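You operate a simulated robot arm through the tools that you are given. There is no shell and no other tool. Be economical: measure what you need, move in short steps, check, and stop when the job is done.

You are at the controls of a simulated robot arm. One attempt, no reset.

JOB
Put things in order on the island top. At the end: the beige small tin from the island top stands where the salt mill stood; the bread roll from the island top stands on top of the white butter dish; the salt mill stands where the bread roll stood; the clear glass with a red band stands where the beige small tin stood; whatever was shut is shut again. Leave all else as you found it, and nothing knocked over.
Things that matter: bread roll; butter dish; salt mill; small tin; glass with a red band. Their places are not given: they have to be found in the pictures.

Only the result counts: the job must be done as asked and must still hold three seconds after the hand-in. Knocking over, shifting, dropping, spilling or breaking anything else fails it.

ROBOT AND FRAMES
A 7-joint arm with a two-finger parallel gripper, fixed in place. Base frame: the origin is at the foot of the arm, x ahead of it, y to its left, z up; the work surface is at about z = 0. Readings come in mm, rad, newtons and seconds.
With the tool pointing down near the work surface it reaches from about 220 to 580 mm from the base axis. Its first joint turns from -1.152 to 1.152 rad. Payload 2.5 kg.
Tool frame: the origin (TCP) lies between the finger pads and is the grasp point; the fingertips stand 23 mm ahead of it; z points along the fingers, y is the line along which they close. The gripper opens to 94 mm. The fingers are 38 mm wide and 10 mm thick; the gripper's body (54 by 96 mm) begins 39 mm behind the TCP.
Orientation is told as [roll, pitch, yaw] about the base's x, y, z axes, in that order, counted from this pose: with the fingers straight down and closing along the base's y, the tool's x points along the base's -x, its y along +y and its z along -z.

CONTROLS
- The arm moves only by the tool step_arm. Its argument "steps" is a list of rows, each an object of numbers (a shift or turn left out is 0, a gripper value left out holds the last): "tx", "ty", "tz": the shift along the tool's x, y, z in mm; "wx", "wy", "wz": the turn, a rotation vector about the tool's x, y, z in rad. In form: [{"tx": .., "ty": .., "tz": .., "wx": .., "wy": .., "wz": ..}, ...]. A call has 1 to 12 rows; each row shifts and turns the commanded pose from where the row before left it, along the tool's axes as they then stand. "hand" is the closure, from 0 (fully open) to 1 (shut), set as the call begins (left out, the last holds). Each row takes 0.2 s and may step no farther than 50 mm and 0.15 rad from the row before; otherwise, or with a gripper value out of range, the whole call is refused. Where a pose cannot be reached the arm comes as near as it can. A force on the tool above 40 N (or 10 N above the force at the start of the call, whichever is more), or a blocked arm, ends the call early, and 0.2 s more pass. Each finger travels about 108 mm/s and halts on what it meets, pressing with about 29 N; the grip force reading is that of the motor and also rises with nothing between the fingers. The clock runs only during rows and for 0.2 s after the last one: add rows that do not move to give the fingers time. The reply holds the time, the measured pose of the TCP, the force on the tool along the base axes, the opening and the grip force, in the units named above and with some noise.
- Cameras (640 x 400 px; columns grow to the right, rows downward): "scene" is fixed at [113.3, -401.3, 545.2]; the picture's right is [0.88, -0.48, 0.00], its down [-0.27, -0.49, -0.83] and it looks along [0.40, 0.73, -0.56] (base axes); focal length 309 px, centre (320, 200). "wrist" rides on the gripper at [86, 16, -74] in the tool frame; the picture's right is [-0.18, 0.98, 0.00], its down [-0.58, -0.11, -0.81] and it looks along [-0.79, -0.15, 0.59] (tool axes); focal length 243 px, centre (320, 200).
- snapshot(camera): a new picture of that camera. No time passes.
- probe_pixels(camera, pixels): for up to 12 pixels [column, row] of the newest picture of that camera ("zoom" is the newest enlarged one), the place [x, y, z] in the base frame of the surface seen there, good to about 2 mm. No time passes.
- close_up(camera, box): a new picture of the part [left, top, right, bottom] of that camera's present view, enlarged. No time passes.
- sign_off(): hands the job in; it is judged then, once.

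Keep the steps short. Do not move on a guess: measure, check each grasp and each placing, and mend mistakes. In all there are 80 turns and 38 pictures (those below and enlarged ones count). Leave the gripper open and the arm clear of the work at the hand-in unless told otherwise, and finish with a single line.

The tools are called by a JSON object that holds its "api" and its "payload". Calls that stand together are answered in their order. step_arm: Moves the arm, as the interface text tells. Its arguments: {"type":"object","properties":{"steps":{"type":"array"},"hand":{"type":"number"}},"required":["steps"]} The other tools are called the same way: snapshot (camera) takes a picture; probe_pixels (camera, pixels) gives the place of the surface under pixels of a picture; close_up (camera, box) takes an enlarged picture of a part of a camera's view; sign_off () hands the job in.

At the start:

```text
time_s: 0.0
ee_pos: [433.1, -20.1, 352.8]
orientation: [-0.001, -0.001, 0.002]
contact_force: [-0.7, 0.0, 1.0]
gripper_width: 93.8
finger_force: 0.1
```

scene: 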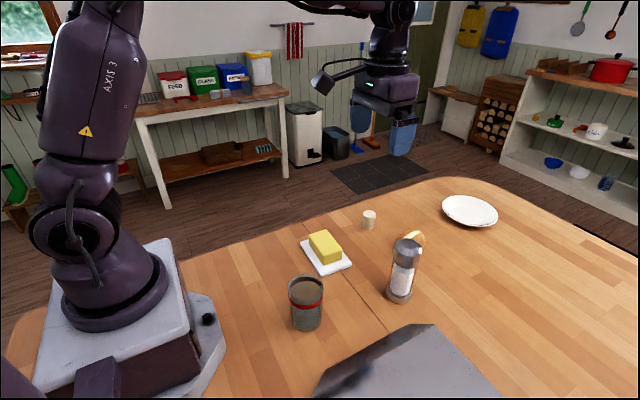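
wrist: 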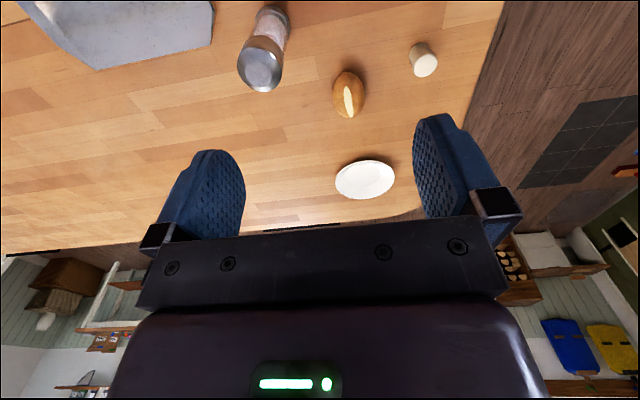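

I see the glass at (306,303), the butter dish at (325,252), the small tin at (369,220), the salt mill at (403,270) and the roll behind it at (413,238). I'll enlarge this area first.

{"api": "close_up", "payload": {"camera": "scene", "box": [270, 190, 510, 340]}}

{"api": "close_up", "payload": {"camera": "wrist", "box": [200, 0, 480, 175]}}

{"api": "probe_pixels", "payload": {"camera": "wrist", "pixels": [[262, 75], [270, 20], [348, 75], [348, 112], [334, 95], [364, 95], [425, 65], [420, 45], [365, 180], [160, 30], [212, 40], [90, 68]]}}

{"api": "probe_pixels", "payload": {"camera": "scene", "pixels": [[369, 213], [369, 228], [305, 280], [307, 322], [323, 240], [326, 268], [408, 242], [400, 295], [414, 236], [432, 330], [380, 370], [340, 262]]}}

```text
2.67 times, centred on (390, 265) of scene
```

zoom: 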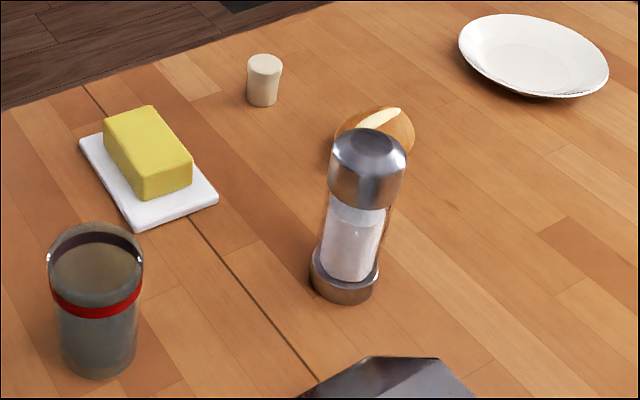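

```text
2.29 times, centred on (340, 88) of wrist
```

zoom: 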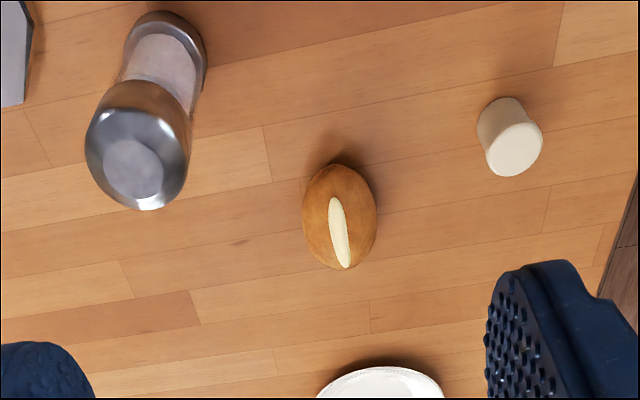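

```text
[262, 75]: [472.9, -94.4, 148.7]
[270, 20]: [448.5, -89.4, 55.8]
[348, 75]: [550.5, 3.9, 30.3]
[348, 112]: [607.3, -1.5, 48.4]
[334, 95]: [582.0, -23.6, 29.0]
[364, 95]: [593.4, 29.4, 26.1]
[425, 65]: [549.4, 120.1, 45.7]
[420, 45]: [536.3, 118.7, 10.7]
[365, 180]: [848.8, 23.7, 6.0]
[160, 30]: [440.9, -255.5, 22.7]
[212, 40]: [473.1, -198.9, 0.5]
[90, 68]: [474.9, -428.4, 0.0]
```

```text
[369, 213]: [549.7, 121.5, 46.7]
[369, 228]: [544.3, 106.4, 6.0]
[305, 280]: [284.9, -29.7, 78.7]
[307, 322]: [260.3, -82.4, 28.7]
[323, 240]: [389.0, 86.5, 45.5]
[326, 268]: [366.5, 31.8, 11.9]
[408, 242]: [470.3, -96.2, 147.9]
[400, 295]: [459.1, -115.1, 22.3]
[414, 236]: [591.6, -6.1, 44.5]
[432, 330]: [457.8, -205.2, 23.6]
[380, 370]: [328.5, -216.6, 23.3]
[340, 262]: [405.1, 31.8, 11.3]
```

The roll sits near (582,2). I'll move the hand back of and above it, at z≈233, to measure it from closer.

{"api": "step_arm", "payload": {"steps": [{"tx": -30, "ty": 8, "tz": 30}, {"tx": -30, "ty": 8, "tz": 30}, {"tx": -30, "ty": 7, "tz": 30}, {"tz": 30}, {}], "hand": 0}}

{"api": "snapshot", "payload": {"camera": "wrist"}}

{"api": "snapshot", "payload": {"camera": "scene"}}

```text
time_s: 1.2
ee_pos: [521.5, 2.2, 232.8]
orientation: [0.0, 0.0, 0.002]
contact_force: [0.3, 0.8, -0.9]
gripper_width: 93.7
finger_force: 0.2
```

```text
33 pictures are left
```

wrist: 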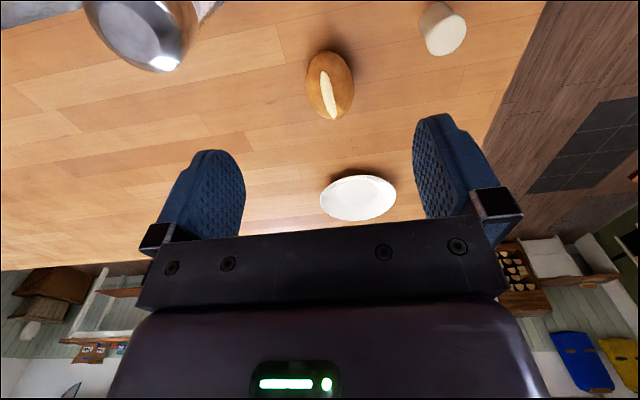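

```text
32 pictures are left
```

scene: 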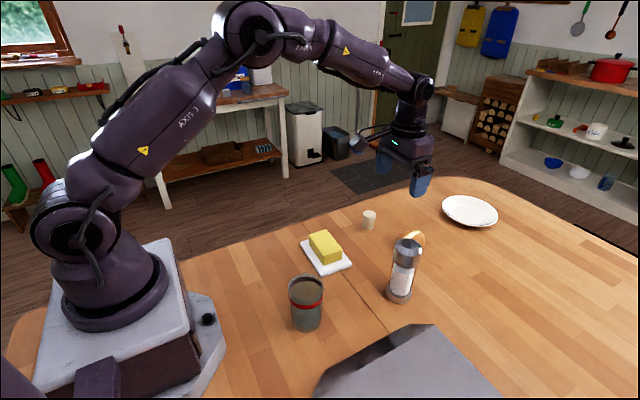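

The roll is now at (330,85) in the wrist view. I'll probe its outline, the tin and, from the scene camera, the glass and butter.

{"api": "probe_pixels", "payload": {"camera": "wrist", "pixels": [[325, 54], [326, 60], [330, 90], [333, 105], [335, 117], [311, 72], [308, 85], [316, 103], [350, 75], [352, 95], [342, 58], [328, 80]]}}

{"api": "probe_pixels", "payload": {"camera": "wrist", "pixels": [[427, 42], [464, 28], [446, 53], [444, 16], [422, 20], [118, 40], [150, 35], [178, 40], [153, 68]]}}

{"api": "probe_pixels", "payload": {"camera": "scene", "pixels": [[288, 287], [323, 287], [305, 274], [305, 302], [305, 288], [297, 280], [307, 331], [294, 320], [319, 320], [305, 308], [305, 315]]}}

{"api": "probe_pixels", "payload": {"camera": "scene", "pixels": [[310, 240], [326, 231], [341, 249], [323, 254], [325, 243], [301, 241], [321, 275], [350, 263], [329, 246], [322, 263]]}}

```text
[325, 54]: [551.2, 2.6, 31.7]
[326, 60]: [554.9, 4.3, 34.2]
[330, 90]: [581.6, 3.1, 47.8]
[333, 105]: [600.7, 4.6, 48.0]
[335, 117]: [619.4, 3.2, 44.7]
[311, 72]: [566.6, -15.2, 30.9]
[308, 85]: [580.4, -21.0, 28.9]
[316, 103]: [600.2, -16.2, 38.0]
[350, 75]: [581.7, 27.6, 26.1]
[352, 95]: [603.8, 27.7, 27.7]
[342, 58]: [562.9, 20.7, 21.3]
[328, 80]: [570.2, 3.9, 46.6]
```

```text
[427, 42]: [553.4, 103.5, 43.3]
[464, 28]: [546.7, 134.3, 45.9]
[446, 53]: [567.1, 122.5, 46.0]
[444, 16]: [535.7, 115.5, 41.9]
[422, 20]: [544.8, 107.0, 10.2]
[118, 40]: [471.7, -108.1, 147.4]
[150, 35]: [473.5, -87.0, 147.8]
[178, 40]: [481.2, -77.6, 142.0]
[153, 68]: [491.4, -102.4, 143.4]
```

```text
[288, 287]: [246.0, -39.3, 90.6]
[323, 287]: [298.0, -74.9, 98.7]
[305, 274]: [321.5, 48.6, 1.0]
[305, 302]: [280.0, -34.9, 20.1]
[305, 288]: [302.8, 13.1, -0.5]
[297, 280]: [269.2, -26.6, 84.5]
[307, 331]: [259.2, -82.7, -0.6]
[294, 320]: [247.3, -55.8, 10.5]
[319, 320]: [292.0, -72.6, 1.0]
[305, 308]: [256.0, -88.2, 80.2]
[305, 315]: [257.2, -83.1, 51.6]
```

```text
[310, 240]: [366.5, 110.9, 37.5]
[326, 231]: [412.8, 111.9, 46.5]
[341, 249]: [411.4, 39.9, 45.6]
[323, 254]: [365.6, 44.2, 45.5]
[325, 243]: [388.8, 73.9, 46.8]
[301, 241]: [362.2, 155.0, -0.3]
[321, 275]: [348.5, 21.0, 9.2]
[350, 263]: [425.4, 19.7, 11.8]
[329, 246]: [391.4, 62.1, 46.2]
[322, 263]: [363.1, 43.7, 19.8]
```

The roll's centre is about (587,3) with its long axis along x; it is 52 wide and 49 high. The butter top is at (389,76), z 46. I'll move over the roll and go partway down.

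{"api": "step_arm", "payload": {"steps": [{"tx": -33, "ty": 1}, {"tx": -32}, {"tz": 40}, {"tz": 40}, {"tz": 40}, {}]}}

{"api": "snapshot", "payload": {"camera": "wrist"}}

```text
time_s: 2.6
ee_pos: [587.1, 5.0, 111.8]
orientation: [0.001, 0.0, 0.002]
contact_force: [0.0, 0.1, -0.4]
gripper_width: 94.0
finger_force: 0.1
```

```text
31 pictures are left
```

wrist: 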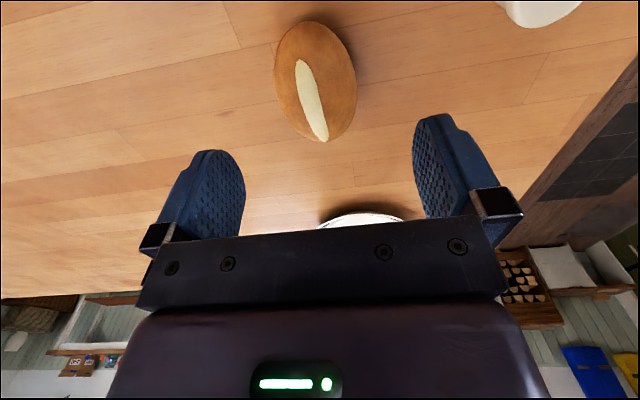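

The arm reaches x=587. I'll probe the roll's edges again for centre and yaw.

{"api": "probe_pixels", "payload": {"camera": "wrist", "pixels": [[305, 24], [323, 140], [276, 70], [282, 110], [354, 85], [345, 50], [300, 62], [323, 137], [312, 95], [350, 115], [285, 40], [335, 30]]}}

```text
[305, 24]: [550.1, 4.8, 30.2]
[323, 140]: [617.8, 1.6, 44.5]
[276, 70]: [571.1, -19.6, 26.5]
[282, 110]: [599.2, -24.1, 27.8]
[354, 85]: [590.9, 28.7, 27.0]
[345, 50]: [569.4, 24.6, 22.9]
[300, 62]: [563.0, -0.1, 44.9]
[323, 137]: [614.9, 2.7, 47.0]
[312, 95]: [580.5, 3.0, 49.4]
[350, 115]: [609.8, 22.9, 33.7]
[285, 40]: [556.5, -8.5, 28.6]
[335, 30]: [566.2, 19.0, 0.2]
```

Centre is (585,2.5). I'll shift 2 mm and go down to z≈28.

{"api": "step_arm", "payload": {"steps": [{"tx": 2, "ty": -2, "tz": 30}, {"tz": 30}, {"tz": 23}, {}]}}

```text
time_s: 3.6
ee_pos: [587.2, 0.4, 28.8]
orientation: [-0.001, 0.002, 0.0]
contact_force: [0.0, -0.5, 0.2]
gripper_width: 94.1
finger_force: 0.0
```

The hand is in place with no contact force. I'll close on the roll.

{"api": "step_arm", "payload": {"steps": [{}, {}, {}, {}], "hand": 1}}

```text
time_s: 4.6
ee_pos: [587.2, 2.4, 29.7]
orientation: [0.001, 0.0, -0.001]
contact_force: [0.6, 0.0, 0.0]
gripper_width: 54.9
finger_force: 28.8
```

Gripped at 55 mm. I'll lift straight up by 110.

{"api": "step_arm", "payload": {"steps": [{"tz": -20}, {"tz": -45}, {"tz": -45}, {}]}}

{"api": "step_arm", "payload": {"steps": [{"tx": 50, "ty": 18}, {"tx": 50, "ty": 18}, {"tx": 50, "ty": 19}, {"tx": 48, "ty": 19}, {}]}}

{"api": "step_arm", "payload": {"steps": [{"wz": 0.143}, {"wz": 0.143}, {"wz": 0.143}, {"wz": 0.143}, {"wz": 0.143}, {"wz": 0.143}, {"wz": 0.143}, {"wz": 0.143}, {"wz": 0.143}, {"wz": 0.143}, {"wz": 0.14}, {}]}}

{"api": "snapshot", "payload": {"camera": "scene"}}

{"api": "snapshot", "payload": {"camera": "wrist"}}

```text
time_s: 5.6
ee_pos: [585.3, 1.0, 139.8]
orientation: [0.002, 0.0, 0.001]
contact_force: [-0.9, 0.1, -0.2]
gripper_width: 0.1
finger_force: 29.1
```

```text
refused: row 1 steps farther than a row can; nothing moved
```

```text
time_s: 8.2
ee_pos: [585.4, 1.0, 140.3]
orientation: [0.0, 0.0, -1.571]
contact_force: [0.0, 0.3, -0.5]
gripper_width: 0.0
finger_force: 29.0
```

```text
30 pictures are left
```

scene: 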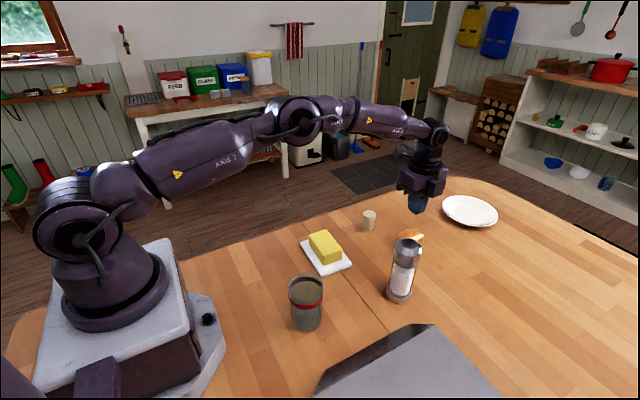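

```text
29 pictures are left
```

wrist: 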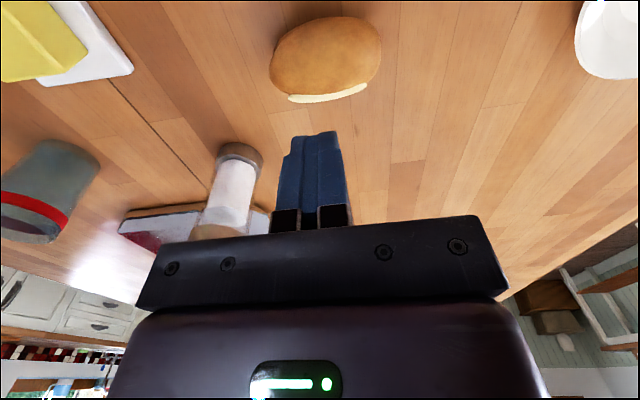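

The roll slipped out: the opening reads 0, and it lies rolled on its side at about the same spot. I'll measure it again.

{"api": "probe_pixels", "payload": {"camera": "wrist", "pixels": [[325, 20], [270, 65], [380, 50], [325, 60], [290, 97], [365, 88], [300, 75], [350, 70], [275, 45], [378, 30], [330, 90], [325, 40]]}}

{"api": "close_up", "payload": {"camera": "wrist", "box": [220, 0, 430, 131]}}

```text
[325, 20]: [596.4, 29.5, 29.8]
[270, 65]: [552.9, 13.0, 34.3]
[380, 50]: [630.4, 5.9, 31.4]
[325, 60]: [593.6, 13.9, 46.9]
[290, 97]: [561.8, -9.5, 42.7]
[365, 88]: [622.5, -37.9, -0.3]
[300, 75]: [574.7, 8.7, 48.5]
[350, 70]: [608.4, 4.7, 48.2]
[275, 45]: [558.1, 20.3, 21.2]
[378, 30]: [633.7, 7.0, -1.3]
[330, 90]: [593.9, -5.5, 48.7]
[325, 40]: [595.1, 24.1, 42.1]
```

```text
3.05 times, centred on (325, 66) of wrist
```

zoom: 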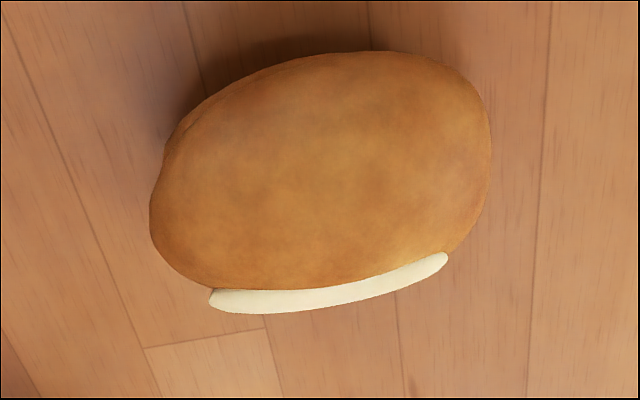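

The roll tipped about 25° around its long axis but still lies along x, centred near (590,2). I'll rotate back, open, and take it lower (z≈25) with slow lifting.

{"api": "step_arm", "payload": {"steps": [{"wz": -0.143}, {"wz": -0.143}, {"wz": -0.143}, {"wz": -0.143}, {"wz": -0.143}, {"wz": -0.143}, {"wz": -0.143}, {"wz": -0.143}, {"wz": -0.143}, {"wz": -0.143}, {"wz": -0.14}, {}], "hand": 0}}

{"api": "snapshot", "payload": {"camera": "wrist"}}

```text
time_s: 10.8
ee_pos: [585.3, -0.4, 141.0]
orientation: [-0.001, -0.001, 0.001]
contact_force: [0.5, 0.3, 0.2]
gripper_width: 93.9
finger_force: 0.0
```

```text
27 pictures are left
```

wrist: 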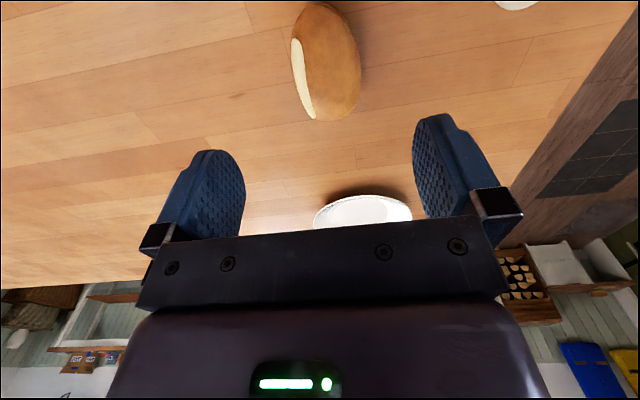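

{"api": "probe_pixels", "payload": {"camera": "wrist", "pixels": [[318, 4], [292, 50], [296, 85], [310, 115], [330, 120], [359, 75], [352, 40], [358, 95], [325, 60], [335, 90], [340, 60], [310, 60]]}}

```text
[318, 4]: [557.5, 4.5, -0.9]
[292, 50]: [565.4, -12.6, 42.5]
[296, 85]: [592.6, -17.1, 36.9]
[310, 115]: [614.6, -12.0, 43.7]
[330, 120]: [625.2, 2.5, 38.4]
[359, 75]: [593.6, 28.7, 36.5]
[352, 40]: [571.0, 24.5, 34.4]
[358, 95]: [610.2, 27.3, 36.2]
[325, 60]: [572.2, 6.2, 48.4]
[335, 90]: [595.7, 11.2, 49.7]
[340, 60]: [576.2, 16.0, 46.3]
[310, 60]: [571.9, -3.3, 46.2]
```

The roll's centre is now about (589,6). I'll go down to z≈25 and close.

{"api": "step_arm", "payload": {"steps": [{"tx": -4, "ty": 5, "tz": 40}, {"tz": 40}, {"tz": 34}, {}, {}]}}

{"api": "step_arm", "payload": {"steps": [{}, {}, {}, {}], "hand": 1}}

{"api": "step_arm", "payload": {"steps": [{"tz": -3}, {"tz": -3}, {"tz": -3}, {"tz": -3}, {"tz": -3}]}}

```text
time_s: 12.0
ee_pos: [589.7, 5.7, 25.8]
orientation: [0.001, 0.0, 0.002]
contact_force: [0.7, 0.0, -0.4]
gripper_width: 94.0
finger_force: 0.1
```

```text
time_s: 13.0
ee_pos: [590.5, 5.4, 25.4]
orientation: [0.0, 0.001, -0.001]
contact_force: [-0.1, -0.9, -1.0]
gripper_width: 52.6
finger_force: 29.1
```

```text
time_s: 14.2
ee_pos: [590.6, 4.9, 40.9]
orientation: [-0.002, 0.001, -0.001]
contact_force: [-0.7, 0.9, -0.3]
gripper_width: 52.8
finger_force: 29.0
```

Still 52.8 mm after a slow 15 mm lift. I'll keep lifting gently.

{"api": "step_arm", "payload": {"steps": [{"tz": -5}, {"tz": -6}, {"tz": -7}, {"tz": -8}, {"tz": -8}, {"tz": -8}, {"tz": -8}, {"tz": -8}, {"tz": -7}, {"tz": -5}, {"tz": -3}]}}

{"api": "snapshot", "payload": {"camera": "wrist"}}

```text
time_s: 16.6
ee_pos: [589.9, 5.7, 114.2]
orientation: [-0.001, 0.0, 0.0]
contact_force: [0.4, -0.6, -1.1]
gripper_width: 52.6
finger_force: 29.0
```

```text
26 pictures are left
```

wrist: 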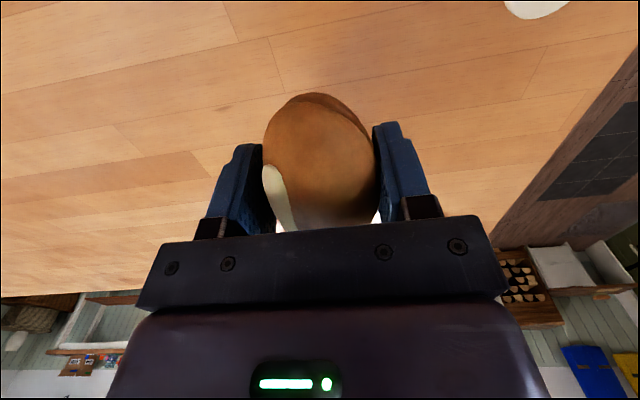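

The roll is held. The light stripe leans toward the -y finger, so I'll enlarge to judge the roll's tilt.

{"api": "close_up", "payload": {"camera": "wrist", "box": [220, 80, 420, 240]}}

{"api": "close_up", "payload": {"camera": "scene", "box": [370, 130, 490, 250]}}

{"api": "probe_pixels", "payload": {"camera": "wrist", "pixels": [[275, 175], [290, 215], [320, 96], [280, 115], [310, 140], [350, 110], [365, 135], [330, 170], [335, 215], [300, 100], [340, 100]]}}

```text
2.50 times, centred on (320, 160) of wrist
```

zoom: 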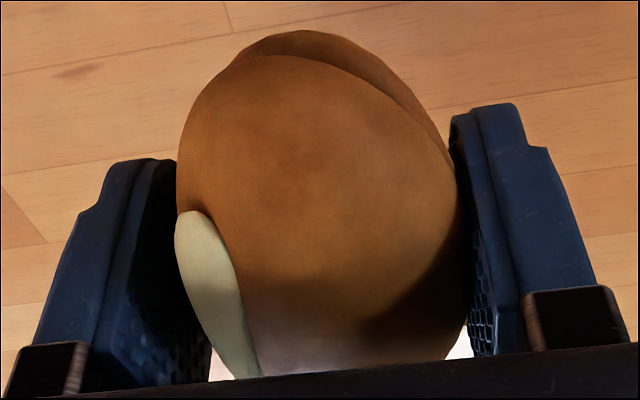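

```text
3.33 times, centred on (430, 190) of scene
```

zoom: 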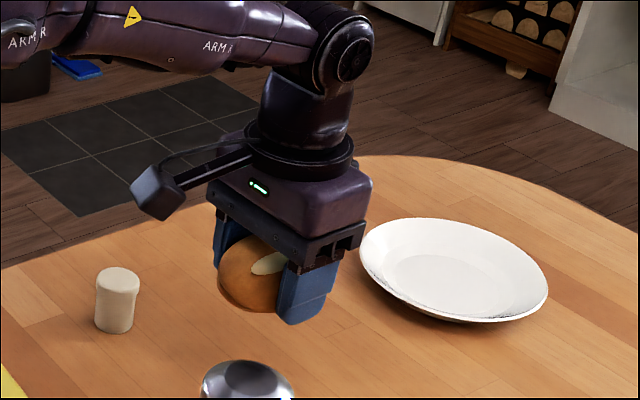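

```text
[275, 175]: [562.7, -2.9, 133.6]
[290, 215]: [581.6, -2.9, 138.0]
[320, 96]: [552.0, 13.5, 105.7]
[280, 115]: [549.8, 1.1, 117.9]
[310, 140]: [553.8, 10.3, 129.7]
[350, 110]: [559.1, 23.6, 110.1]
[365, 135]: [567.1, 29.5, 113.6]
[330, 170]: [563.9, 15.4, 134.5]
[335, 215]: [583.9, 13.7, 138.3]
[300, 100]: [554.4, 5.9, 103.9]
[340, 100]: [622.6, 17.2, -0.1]
```

Held in the hand, the roll leans about 20–22° toward -y because the first slip tipped it. To set it upright I need a higher grip so the fingers clear the butter when I tilt. I'll set it down gently, open, rise 14 mm and grip again.

{"api": "step_arm", "payload": {"steps": [{"tz": 10}, {"tz": 12}, {"tz": 12}, {"tz": 12}, {"tz": 12}, {"tz": 12}, {"tz": 10}, {"tz": 5}, {"tz": 2}, {"tz": 1}, {}]}}

{"api": "step_arm", "payload": {"steps": [{}, {}, {}, {"tz": -7}, {"tz": -7}, {}], "hand": 0.3}}

{"api": "snapshot", "payload": {"camera": "wrist"}}

```text
time_s: 19.0
ee_pos: [590.0, 6.8, 25.6]
orientation: [0.0, 0.0, -0.001]
contact_force: [0.9, -0.1, -1.2]
gripper_width: 52.2
finger_force: 29.7
```

```text
time_s: 20.4
ee_pos: [589.7, 6.4, 40.2]
orientation: [0.0, -0.001, 0.002]
contact_force: [0.1, 0.1, 0.4]
gripper_width: 65.8
finger_force: 0.0
```

```text
23 pictures are left
```

wrist: 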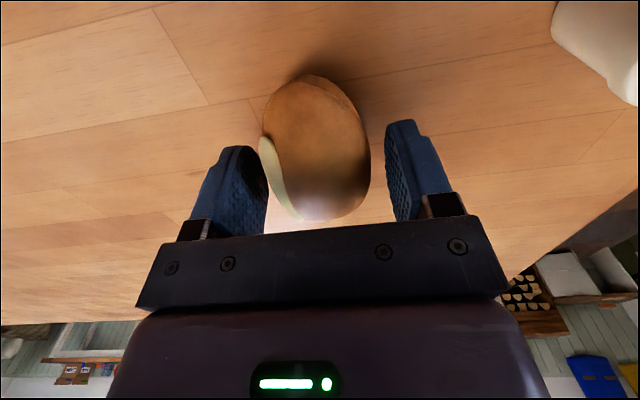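

The roll stays put and keeps its lean. I'll probe it here for the tilt angle.

{"api": "probe_pixels", "payload": {"camera": "wrist", "pixels": [[265, 148], [275, 175], [285, 198], [315, 76], [345, 100], [355, 120], [330, 85], [270, 105], [310, 140], [330, 180], [364, 150], [290, 160]]}}

{"api": "close_up", "payload": {"camera": "wrist", "box": [220, 60, 420, 230]}}

```text
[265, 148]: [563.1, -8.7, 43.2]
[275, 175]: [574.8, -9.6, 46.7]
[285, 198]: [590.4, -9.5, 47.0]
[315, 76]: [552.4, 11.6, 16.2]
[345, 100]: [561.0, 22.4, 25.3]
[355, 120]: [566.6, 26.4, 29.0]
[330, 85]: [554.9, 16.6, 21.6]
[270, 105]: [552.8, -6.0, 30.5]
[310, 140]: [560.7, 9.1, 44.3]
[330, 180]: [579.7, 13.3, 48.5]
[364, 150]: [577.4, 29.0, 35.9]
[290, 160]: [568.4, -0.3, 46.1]
```

```text
2.35 times, centred on (320, 145) of wrist
```

zoom: 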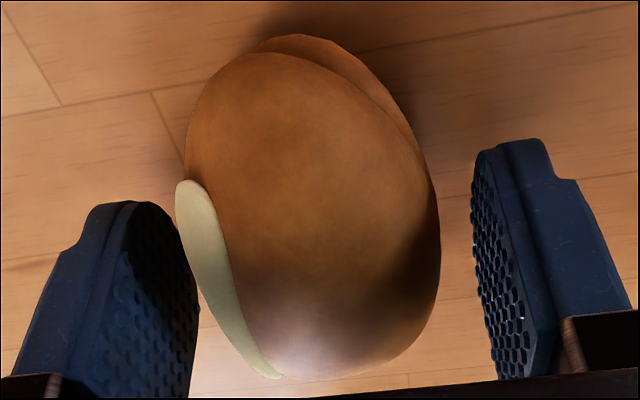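

The roll leans about 38° while lying, and about 20° when gripped. I'll grip at this higher point, lift slowly and measure the lean again.

{"api": "step_arm", "payload": {"steps": [{}, {}, {}, {}], "hand": 1}}

{"api": "step_arm", "payload": {"steps": [{"tz": -2}, {"tz": -3}, {"tz": -3}, {"tz": -4}, {"tz": -5}, {"tz": -6}, {"tz": -6}, {"tz": -6}, {"tz": -5}, {"tz": -4}, {"tz": -3}, {}]}}

{"api": "close_up", "payload": {"camera": "wrist", "box": [220, 40, 420, 240]}}

```text
time_s: 21.4
ee_pos: [589.8, 5.9, 40.3]
orientation: [0.0, -0.001, 0.001]
contact_force: [-0.5, -0.5, -0.7]
gripper_width: 52.2
finger_force: 29.6
```

```text
time_s: 24.0
ee_pos: [589.4, 5.6, 87.1]
orientation: [-0.001, 0.001, 0.0]
contact_force: [-0.8, 0.0, -0.5]
gripper_width: 52.5
finger_force: 29.6
```

```text
2.00 times, centred on (320, 140) of wrist
```

zoom: 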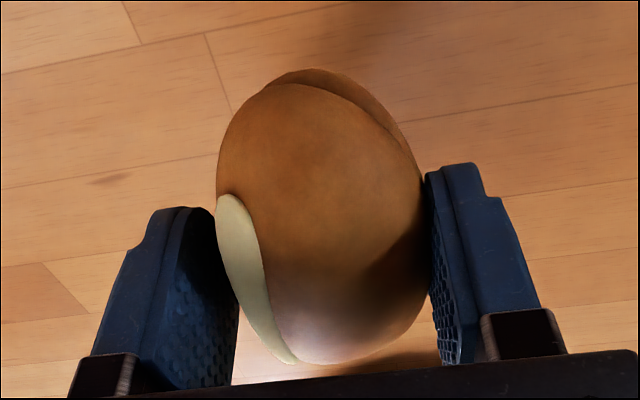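

{"api": "probe_pixels", "payload": {"camera": "zoom", "pixels": [[240, 220], [255, 285], [280, 345], [310, 75], [290, 82], [340, 95], [370, 115], [395, 140], [225, 240], [280, 150], [350, 320], [330, 75]]}}

```text
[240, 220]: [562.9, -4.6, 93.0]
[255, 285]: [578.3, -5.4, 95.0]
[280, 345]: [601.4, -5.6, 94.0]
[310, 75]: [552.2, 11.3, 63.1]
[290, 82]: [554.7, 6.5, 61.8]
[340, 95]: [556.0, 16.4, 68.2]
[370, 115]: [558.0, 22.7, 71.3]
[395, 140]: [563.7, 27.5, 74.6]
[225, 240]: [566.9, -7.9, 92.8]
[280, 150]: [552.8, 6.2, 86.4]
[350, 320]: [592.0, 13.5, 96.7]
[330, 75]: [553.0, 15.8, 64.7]
```

The grip is firm at the higher point, and the roll leans about 29°. I'll lift to z≈130, turn the tool by 90° slowly, then carry it toward the butter.

{"api": "step_arm", "payload": {"steps": [{"tz": -8}, {"tz": -12}, {"tz": -12}, {"tz": -8}, {"tx": 8, "ty": 3}, {"tx": 15, "ty": 6}, {"tx": 20, "ty": 7}, {"tx": 20, "ty": 7}, {"tx": 20, "ty": 7}, {"tx": 15, "ty": 5}, {"tx": 8, "ty": 3}, {}]}}

{"api": "step_arm", "payload": {"steps": [{"tx": 8, "ty": 3}, {"tx": 15, "ty": 5}, {"tx": 20, "ty": 7}, {"tx": 20, "ty": 7}, {"tx": 15, "ty": 5}, {"tx": 10, "ty": 4}, {"tx": 6, "ty": 2}, {}]}}

{"api": "step_arm", "payload": {"steps": [{"wz": 0.1}, {"wz": 0.145}, {"wz": 0.145}, {"wz": 0.145}, {"wz": 0.145}, {"wz": 0.145}, {"wz": 0.145}, {"wz": 0.145}, {"wz": 0.145}, {"wz": 0.145}, {"wz": 0.106}, {"wz": 0.06}]}}

{"api": "snapshot", "payload": {"camera": "wrist"}}

```text
time_s: 26.6
ee_pos: [483.0, 45.0, 127.0]
orientation: [0.001, 0.0, 0.001]
contact_force: [-0.3, 0.8, -0.1]
gripper_width: 52.3
finger_force: 29.0
```

```text
time_s: 28.4
ee_pos: [389.1, 76.0, 127.0]
orientation: [0.0, 0.0, 0.001]
contact_force: [0.0, 0.3, -1.1]
gripper_width: 52.5
finger_force: 28.5
```

```text
time_s: 31.0
ee_pos: [389.8, 76.4, 126.6]
orientation: [0.0, -0.001, -1.573]
contact_force: [0.2, 0.1, -0.9]
gripper_width: 52.3
finger_force: 29.4
```

```text
20 pictures are left
```

wrist: 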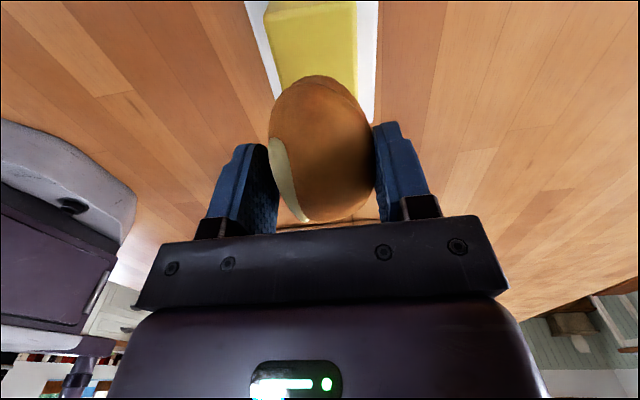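

The roll is over the butter, aligned with it. Next: shift +7 in x and tilt the tool by +0.46 about its x to bring the roll upright, then look.

{"api": "step_arm", "payload": {"steps": [{"ty": 7}, {"wx": 0.06}, {"wx": 0.1}, {"wx": 0.1}, {"wx": 0.1}, {"wx": 0.1}, {}]}}

{"api": "close_up", "payload": {"camera": "wrist", "box": [200, 0, 440, 240]}}

{"api": "close_up", "payload": {"camera": "scene", "box": [260, 160, 400, 290]}}

```text
time_s: 32.6
ee_pos: [397.3, 76.0, 126.9]
orientation: [-0.46, 0.001, -1.569]
contact_force: [0.1, -0.1, -0.7]
gripper_width: 52.5
finger_force: 29.3
```

```text
1.67 times, centred on (320, 120) of wrist
```

zoom: 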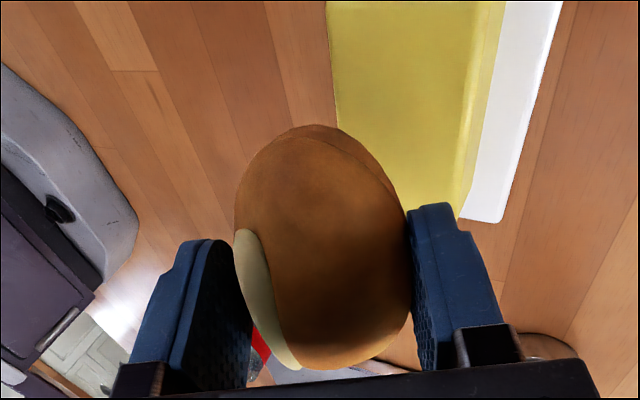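

```text
3.08 times, centred on (330, 225) of scene
```

zoom: 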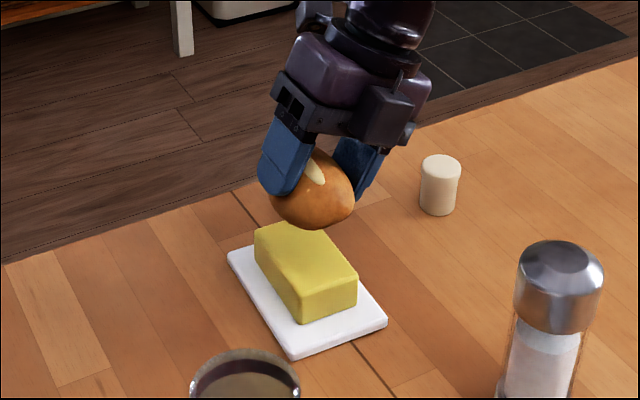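

{"api": "probe_pixels", "payload": {"camera": "zoom", "pixels": [[315, 170], [305, 165], [322, 182], [300, 224], [312, 228], [335, 222], [280, 205], [350, 205], [313, 205], [352, 185], [270, 192], [380, 155]]}}

{"api": "snapshot", "payload": {"camera": "wrist"}}

{"api": "probe_pixels", "payload": {"camera": "wrist", "pixels": [[348, 145], [355, 110], [362, 120], [347, 98], [335, 88], [325, 80], [312, 84], [350, 160], [305, 210], [320, 205], [400, 128], [420, 135]]}}

```text
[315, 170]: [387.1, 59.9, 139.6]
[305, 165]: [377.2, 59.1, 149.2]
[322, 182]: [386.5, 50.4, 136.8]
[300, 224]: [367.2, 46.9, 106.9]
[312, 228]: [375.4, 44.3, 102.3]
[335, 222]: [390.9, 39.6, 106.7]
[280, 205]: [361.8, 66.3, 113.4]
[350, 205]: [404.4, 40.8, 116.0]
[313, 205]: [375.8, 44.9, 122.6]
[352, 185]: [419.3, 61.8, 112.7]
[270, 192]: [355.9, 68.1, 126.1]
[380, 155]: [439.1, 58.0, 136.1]
```

```text
17 pictures are left
```

wrist: 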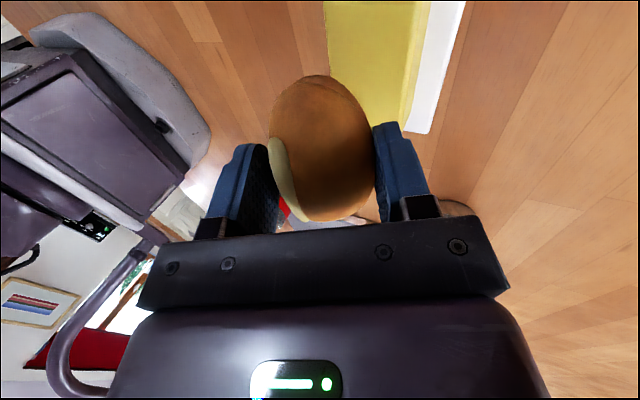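

```text
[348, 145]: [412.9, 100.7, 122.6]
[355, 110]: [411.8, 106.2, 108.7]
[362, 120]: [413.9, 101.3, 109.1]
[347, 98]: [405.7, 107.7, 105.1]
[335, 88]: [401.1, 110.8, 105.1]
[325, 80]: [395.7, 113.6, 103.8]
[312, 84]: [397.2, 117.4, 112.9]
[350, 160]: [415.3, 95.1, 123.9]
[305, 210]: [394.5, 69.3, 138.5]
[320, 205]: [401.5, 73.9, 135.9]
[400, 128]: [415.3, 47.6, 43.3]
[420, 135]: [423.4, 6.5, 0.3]
```

The remaining lean is about 8–12°. I'll tilt 0.12 more, shift +4 in x and come down 37 mm, then look.

{"api": "step_arm", "payload": {"steps": [{"wx": 0.06}, {"wx": 0.06}, {"ty": 3.3, "tz": -2.2}, {"ty": 4.4, "tz": 6.7}, {"ty": 4.4, "tz": 6.7}, {"ty": 4.4, "tz": 6.7}, {"ty": 4.4, "tz": 6.7}, {"ty": 2.8, "tz": 4.2}, {}]}}

{"api": "close_up", "payload": {"camera": "scene", "box": [270, 190, 390, 290]}}

{"api": "probe_pixels", "payload": {"camera": "zoom", "pixels": [[290, 150], [270, 180], [300, 200], [250, 190], [330, 190], [355, 170]]}}

```text
time_s: 34.6
ee_pos: [401.5, 76.7, 89.1]
orientation: [-0.579, 0.0, -1.57]
contact_force: [0.5, -0.5, 0.2]
gripper_width: 52.4
finger_force: 28.5
```

```text
4.00 times, centred on (330, 240) of scene
```

zoom: 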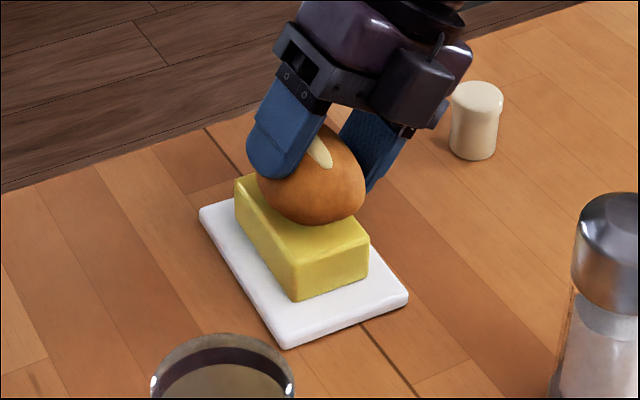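

```text
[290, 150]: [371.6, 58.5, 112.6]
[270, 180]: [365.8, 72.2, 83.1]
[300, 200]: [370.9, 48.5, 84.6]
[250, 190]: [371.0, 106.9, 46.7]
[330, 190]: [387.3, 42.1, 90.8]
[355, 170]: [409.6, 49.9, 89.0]
```

The roll is a few mm above the butter and looks upright. I'll come down slowly in small rows and watch the force.

{"api": "step_arm", "payload": {"steps": [{"ty": 0.66, "tz": 1.0}, {"ty": 0.66, "tz": 1.0}, {"ty": 0.66, "tz": 1.0}, {"ty": 0.55, "tz": 0.84}, {}]}}

{"api": "step_arm", "payload": {"steps": [{"ty": 0.55, "tz": 0.84}, {}]}}

```text
time_s: 35.8
ee_pos: [401.0, 77.1, 85.1]
orientation: [-0.579, -0.001, -1.571]
contact_force: [0.2, 0.5, 0.1]
gripper_width: 52.1
finger_force: 28.7
```

```text
time_s: 36.4
ee_pos: [400.9, 76.0, 83.8]
orientation: [-0.581, -0.002, -1.571]
contact_force: [-0.5, 0.4, -0.4]
gripper_width: 52.0
finger_force: 29.4
```

{"api": "step_arm", "payload": {"steps": [{"ty": 0.55, "tz": 0.84}, {}]}}

{"api": "step_arm", "payload": {"steps": [{"ty": 0.55, "tz": 0.84}, {}]}}

{"api": "close_up", "payload": {"camera": "scene", "box": [290, 200, 390, 280]}}

```text
time_s: 37.0
ee_pos: [400.6, 76.3, 83.4]
orientation: [-0.58, 0.0, -1.571]
contact_force: [-0.5, -1.5, 8.4]
gripper_width: 52.3
finger_force: 29.1
```

```text
time_s: 37.6
ee_pos: [402.0, 75.8, 82.1]
orientation: [-0.577, 0.002, -1.569]
contact_force: [0.3, -1.4, 20.0]
gripper_width: 52.1
finger_force: 28.8
```

```text
5.00 times, centred on (340, 240) of scene
```

zoom: 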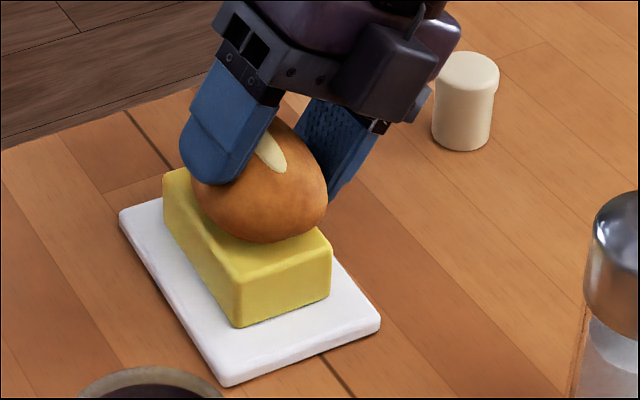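

Contact is felt (20 N up). I'll ease up 1 mm and open a little.

{"api": "step_arm", "payload": {"steps": [{"ty": -0.55, "tz": -0.84}, {}]}}

{"api": "step_arm", "payload": {"steps": [{}, {}], "hand": 0.41}}

{"api": "step_arm", "payload": {"steps": [{}, {}, {}], "hand": 0.32}}

{"api": "close_up", "payload": {"camera": "scene", "box": [290, 200, 390, 280]}}

```text
time_s: 38.2
ee_pos: [401.0, 75.8, 83.7]
orientation: [-0.579, 0.0, -1.571]
contact_force: [4.4, -1.6, 9.6]
gripper_width: 52.6
finger_force: 29.1
```

```text
time_s: 38.8
ee_pos: [401.2, 76.8, 83.1]
orientation: [-0.579, -0.001, -1.572]
contact_force: [1.1, -1.9, 9.4]
gripper_width: 53.7
finger_force: 0.0
```

```text
time_s: 39.6
ee_pos: [401.1, 77.3, 83.8]
orientation: [-0.583, 0.001, -1.571]
contact_force: [-3.3, -1.2, 16.5]
gripper_width: 58.9
finger_force: 0.0
```

```text
5.00 times, centred on (340, 240) of scene
```

zoom: 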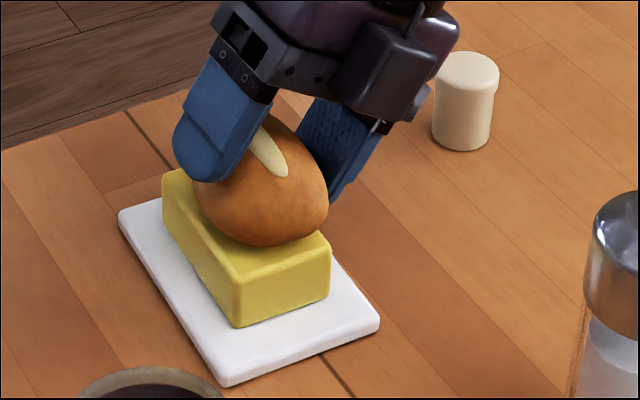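

16 N upward while opening: the lower finger touches the butter's edge. I'll back off 3 mm along the tool before opening further.

{"api": "step_arm", "payload": {"steps": [{"tz": -1.5}, {"tz": -1.5}, {}]}}

{"api": "step_arm", "payload": {"steps": [{"tz": -2}, {"tz": -2}, {"tz": -2}, {}], "hand": 0.27}}

{"api": "close_up", "payload": {"camera": "scene", "box": [290, 200, 390, 280]}}

```text
time_s: 40.4
ee_pos: [401.3, 77.4, 85.4]
orientation: [-0.579, -0.001, -1.57]
contact_force: [-0.2, 0.1, 0.2]
gripper_width: 63.7
finger_force: 0.1
```

```text
time_s: 41.4
ee_pos: [405.4, 76.3, 90.5]
orientation: [-0.581, 0.002, -1.571]
contact_force: [1.2, -0.2, -0.5]
gripper_width: 68.3
finger_force: 0.0
```

```text
5.00 times, centred on (340, 240) of scene
```

zoom: 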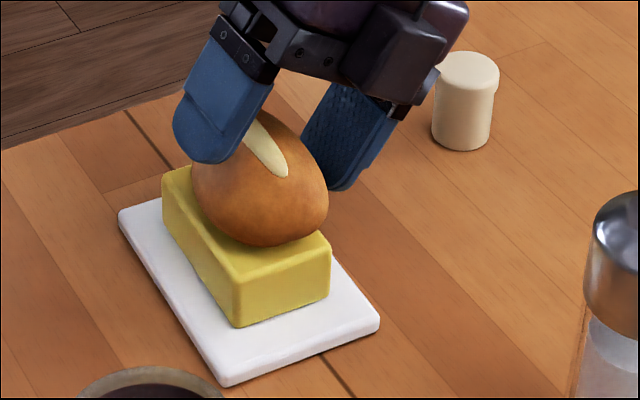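

The roll rests on the butter without contact. I'll withdraw along the tool axis, then look.

{"api": "step_arm", "payload": {"steps": [{"tz": -5}, {"tz": -10}, {"tz": -20}, {"tz": -30}, {"tz": -30}, {}]}}

{"api": "snapshot", "payload": {"camera": "scene"}}

{"api": "probe_pixels", "payload": {"camera": "scene", "pixels": [[325, 231], [341, 249], [322, 253], [301, 241], [321, 275], [350, 263], [322, 263], [329, 230], [345, 225], [343, 229], [336, 224], [330, 240]]}}

```text
time_s: 42.8
ee_pos: [455.6, 75.0, 171.3]
orientation: [-0.58, 0.001, -1.571]
contact_force: [-0.5, -0.2, -0.3]
gripper_width: 68.6
finger_force: 0.1
```

```text
12 pictures are left
```

scene: 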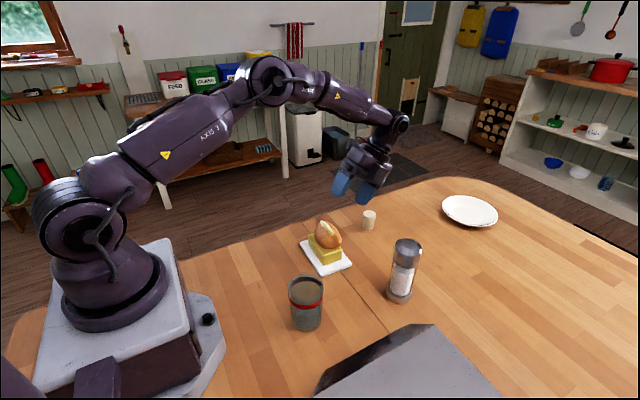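

```text
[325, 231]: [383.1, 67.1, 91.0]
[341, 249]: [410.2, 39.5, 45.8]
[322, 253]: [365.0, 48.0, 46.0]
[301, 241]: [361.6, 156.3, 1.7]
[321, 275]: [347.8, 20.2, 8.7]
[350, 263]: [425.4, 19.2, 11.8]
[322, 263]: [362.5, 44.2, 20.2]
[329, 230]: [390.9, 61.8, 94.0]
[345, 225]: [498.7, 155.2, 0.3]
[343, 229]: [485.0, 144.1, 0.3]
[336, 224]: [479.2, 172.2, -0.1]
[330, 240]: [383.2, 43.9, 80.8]
```

The butter dish hasn't moved and the roll stands on it (top z≈95). Next I'll turn the tool upright and back to yaw 0, then open fully.

{"api": "step_arm", "payload": {"steps": [{"wx": -0.145, "tz": -10}, {"wx": -0.145, "tz": -10}, {"wx": -0.145, "tz": -10}, {"wx": -0.145, "tz": -10}, {}], "hand": 0}}

{"api": "step_arm", "payload": {"steps": [{"wz": -0.143}, {"wz": -0.143}, {"wz": -0.143}, {"wz": -0.143}, {"wz": -0.143}, {"wz": -0.143}, {"wz": -0.143}, {"wz": -0.143}, {"wz": -0.143}, {"wz": -0.143}, {"wz": -0.141}, {}]}}

```text
time_s: 44.0
ee_pos: [470.9, 76.8, 207.7]
orientation: [0.0, 0.0, -1.572]
contact_force: [0.9, -0.1, 0.4]
gripper_width: 94.1
finger_force: 0.0
```

```text
time_s: 46.6
ee_pos: [472.0, 77.0, 207.9]
orientation: [0.0, 0.0, 0.002]
contact_force: [0.1, -0.1, 0.0]
gripper_width: 93.9
finger_force: 0.0
```

I'll move over the mill at z 208 and look with the wrist camera.

{"api": "step_arm", "payload": {"steps": [{"ty": -30}, {"ty": -45}, {"ty": -45}, {"ty": -40}, {"ty": -16}, {}]}}

{"api": "snapshot", "payload": {"camera": "wrist"}}

```text
time_s: 48.0
ee_pos: [473.2, -96.9, 208.2]
orientation: [0.0, -0.001, 0.001]
contact_force: [-0.1, 0.5, 0.9]
gripper_width: 94.0
finger_force: 0.0
```

```text
11 pictures are left
```

wrist: 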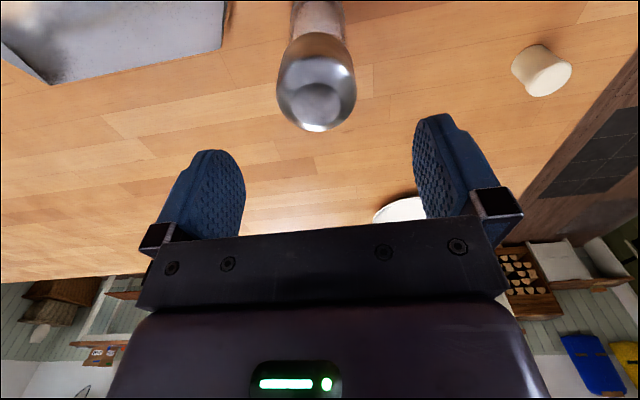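

{"api": "probe_pixels", "payload": {"camera": "wrist", "pixels": [[316, 103], [293, 100], [339, 103], [316, 84], [316, 122], [279, 85], [355, 90], [312, 36], [316, 128], [282, 70], [353, 75], [300, 60]]}}

{"api": "probe_pixels", "payload": {"camera": "wrist", "pixels": [[541, 45], [568, 65], [513, 65], [545, 95], [555, 78], [530, 75], [557, 55], [525, 52]]}}

```text
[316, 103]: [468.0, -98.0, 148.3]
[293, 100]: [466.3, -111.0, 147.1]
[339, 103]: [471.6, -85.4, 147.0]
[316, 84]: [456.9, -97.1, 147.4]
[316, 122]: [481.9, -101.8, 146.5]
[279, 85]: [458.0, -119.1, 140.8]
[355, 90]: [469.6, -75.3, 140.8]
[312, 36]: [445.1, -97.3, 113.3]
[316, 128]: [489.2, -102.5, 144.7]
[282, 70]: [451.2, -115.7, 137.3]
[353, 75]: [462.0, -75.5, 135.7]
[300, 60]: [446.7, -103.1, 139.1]
```

```text
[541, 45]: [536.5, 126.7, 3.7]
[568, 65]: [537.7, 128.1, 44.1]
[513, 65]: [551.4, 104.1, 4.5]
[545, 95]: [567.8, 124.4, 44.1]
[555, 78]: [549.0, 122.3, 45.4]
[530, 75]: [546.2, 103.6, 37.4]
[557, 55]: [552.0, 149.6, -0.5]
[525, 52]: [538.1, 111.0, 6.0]
```

The mill's centre is (469,-98), top 148. I'll centre on it and go down to z≈117 (palm 8 mm above the top), then close.

{"api": "step_arm", "payload": {"steps": [{"tx": 2.5, "ty": 0.8}, {"tz": 25}, {"tz": 25}, {"tz": 25}, {"tz": 16}, {}]}}

{"api": "step_arm", "payload": {"steps": [{}, {}, {}, {}], "hand": 1}}

{"api": "step_arm", "payload": {"steps": [{"tz": -2}, {"tz": -3}, {"tz": -4}, {"tz": -5}, {"tz": -5}, {"tz": -4}, {"tz": -2}, {}]}}

{"api": "snapshot", "payload": {"camera": "scene"}}

```text
time_s: 49.4
ee_pos: [470.0, -96.9, 117.1]
orientation: [-0.001, -0.001, 0.0]
contact_force: [0.4, -0.3, -0.2]
gripper_width: 94.0
finger_force: 0.0
```

```text
time_s: 50.4
ee_pos: [469.7, -99.4, 116.8]
orientation: [-0.001, -0.001, -0.001]
contact_force: [-0.5, -0.5, 1.0]
gripper_width: 50.9
finger_force: 29.3
```

```text
time_s: 52.2
ee_pos: [469.1, -99.7, 142.3]
orientation: [0.0, 0.0, 0.001]
contact_force: [0.1, 0.0, -2.5]
gripper_width: 51.3
finger_force: 29.3
```

```text
10 pictures are left
```

scene: 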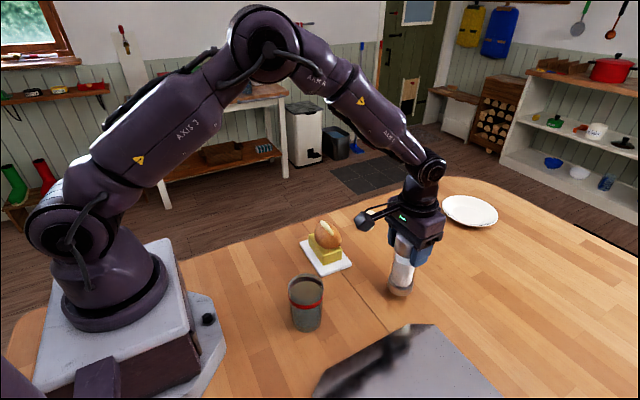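

The mill is held at 51 mm and lifted. I'll carry it to the roll's old spot at (585,2.5).

{"api": "step_arm", "payload": {"steps": [{"tz": -5, "tx": -4, "ty": 3}, {"tx": -8, "ty": 7}, {"tx": -14, "ty": 12}, {"tx": -16, "ty": 14}, {"tx": -16, "ty": 14}, {"tx": -16, "ty": 14}, {"tx": -16, "ty": 14}, {"tx": -12, "ty": 10}, {"tx": -8, "ty": 7}, {"tx": -4, "ty": 4}, {"tx": -2, "ty": 2}, {}]}}

{"api": "step_arm", "payload": {"steps": [{"tz": 5}, {"tz": 7}, {"tz": 7}, {"tz": 5}, {"tz": 3}, {}]}}

```text
time_s: 54.8
ee_pos: [585.9, 3.9, 145.7]
orientation: [0.0, -0.001, 0.001]
contact_force: [-0.5, 1.0, -3.4]
gripper_width: 50.9
finger_force: 29.2
```

```text
time_s: 56.2
ee_pos: [584.0, 2.6, 118.4]
orientation: [0.0, 0.0, 0.001]
contact_force: [0.6, -0.3, -2.5]
gripper_width: 51.1
finger_force: 28.9
```

About 2–3 mm are left. I'll lower in 1 mm rows until contact.

{"api": "step_arm", "payload": {"steps": [{"tz": 1}, {"tz": 1}, {}]}}

{"api": "step_arm", "payload": {"steps": [{"tz": 1}, {}]}}

```text
time_s: 57.0
ee_pos: [585.0, 2.7, 117.9]
orientation: [-0.001, -0.001, 0.0]
contact_force: [0.7, -0.4, -3.4]
gripper_width: 51.0
finger_force: 29.2
```

```text
time_s: 57.6
ee_pos: [585.2, 3.0, 117.0]
orientation: [0.0, -0.002, -0.002]
contact_force: [-1.3, -0.6, -1.2]
gripper_width: 51.3
finger_force: 28.9
```

The weight is coming off. One more half-millimetre row, then open and rise.

{"api": "step_arm", "payload": {"steps": [{"tz": 0.6}, {}]}}

{"api": "step_arm", "payload": {"steps": [{}, {}, {}, {"tz": -3}, {"tz": -20}, {"tz": -40}, {"tz": -30}, {}], "hand": 0}}

{"api": "snapshot", "payload": {"camera": "wrist"}}

```text
time_s: 58.2
ee_pos: [585.1, 2.4, 117.0]
orientation: [-0.001, 0.0, 0.002]
contact_force: [-3.9, 0.5, 6.8]
gripper_width: 51.3
finger_force: 28.8
```

```text
time_s: 60.0
ee_pos: [583.7, 3.3, 209.9]
orientation: [0.001, 0.0, 0.001]
contact_force: [0.3, -0.3, 0.4]
gripper_width: 94.1
finger_force: 0.0
```

```text
9 pictures are left
```

wrist: 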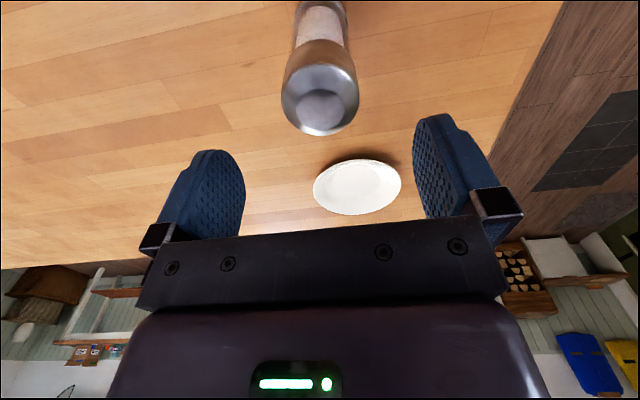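

The mill stands upright. I'll move over to the tin (centre ≈(550,119)) at height, check the mill's place by probing, and go partway down.

{"api": "probe_pixels", "payload": {"camera": "wrist", "pixels": [[320, 107], [298, 105], [342, 107], [320, 90], [320, 125]]}}

{"api": "step_arm", "payload": {"steps": [{"tx": 8, "ty": 20}, {"tx": 10, "ty": 35}, {"tx": 10, "ty": 35}, {"tx": 6, "ty": 26.5}, {"tz": 40}, {"tz": 40}, {"tz": 20}, {}]}}

{"api": "snapshot", "payload": {"camera": "wrist"}}

```text
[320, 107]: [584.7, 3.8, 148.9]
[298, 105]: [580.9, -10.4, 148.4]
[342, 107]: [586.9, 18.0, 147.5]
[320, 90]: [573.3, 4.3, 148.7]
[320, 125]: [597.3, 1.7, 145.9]
```

```text
time_s: 61.8
ee_pos: [552.0, 118.3, 107.4]
orientation: [-0.001, -0.001, 0.0]
contact_force: [0.6, -0.7, -0.1]
gripper_width: 94.1
finger_force: 0.1
```

```text
8 pictures are left
```

wrist: 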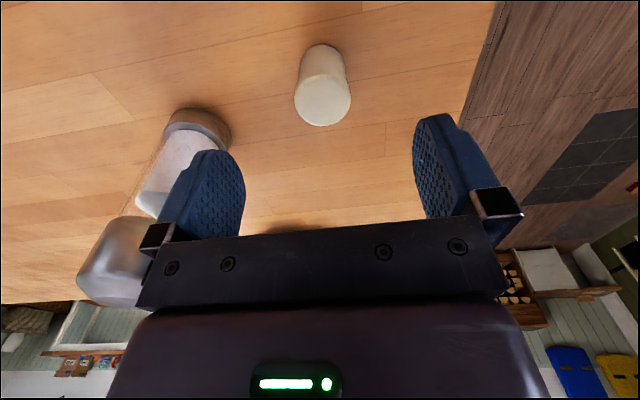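

{"api": "probe_pixels", "payload": {"camera": "wrist", "pixels": [[323, 100], [296, 100], [349, 100], [323, 78], [323, 123], [323, 46], [303, 60], [343, 60], [300, 85], [346, 85]]}}

```text
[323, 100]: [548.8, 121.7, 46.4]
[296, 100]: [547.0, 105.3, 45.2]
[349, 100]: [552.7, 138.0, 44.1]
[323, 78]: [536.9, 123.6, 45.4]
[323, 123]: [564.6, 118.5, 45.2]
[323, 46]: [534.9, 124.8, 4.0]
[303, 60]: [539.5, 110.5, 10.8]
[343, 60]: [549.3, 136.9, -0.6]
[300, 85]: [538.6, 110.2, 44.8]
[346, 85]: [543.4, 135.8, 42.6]
```

The tin's centre is (550,121). I'll centre, go down to z≈27, close and lift slowly.

{"api": "step_arm", "payload": {"steps": [{"tx": 1.5, "ty": 2.2, "tz": 30}, {"tz": 30}, {"tz": 20}, {}]}}

{"api": "step_arm", "payload": {"steps": [{}, {}, {}, {}], "hand": 1}}

{"api": "step_arm", "payload": {"steps": [{"tz": -2}, {"tz": -3}, {"tz": -4}, {"tz": -6}, {"tz": -8}, {"tz": -10}, {"tz": -12}, {"tz": -12}, {"tz": -8}, {"tz": -5}, {}]}}

```text
time_s: 62.8
ee_pos: [550.9, 119.1, 29.2]
orientation: [0.001, -0.001, -0.001]
contact_force: [-0.2, 0.1, 1.5]
gripper_width: 94.1
finger_force: 0.0
```

```text
time_s: 63.8
ee_pos: [551.0, 120.4, 28.4]
orientation: [0.0, 0.001, 0.0]
contact_force: [-0.1, 0.2, 0.5]
gripper_width: 32.0
finger_force: 28.8
```

```text
time_s: 66.2
ee_pos: [550.0, 121.9, 99.0]
orientation: [0.0, 0.001, 0.0]
contact_force: [-0.1, -0.3, -0.3]
gripper_width: 32.2
finger_force: 29.5
```

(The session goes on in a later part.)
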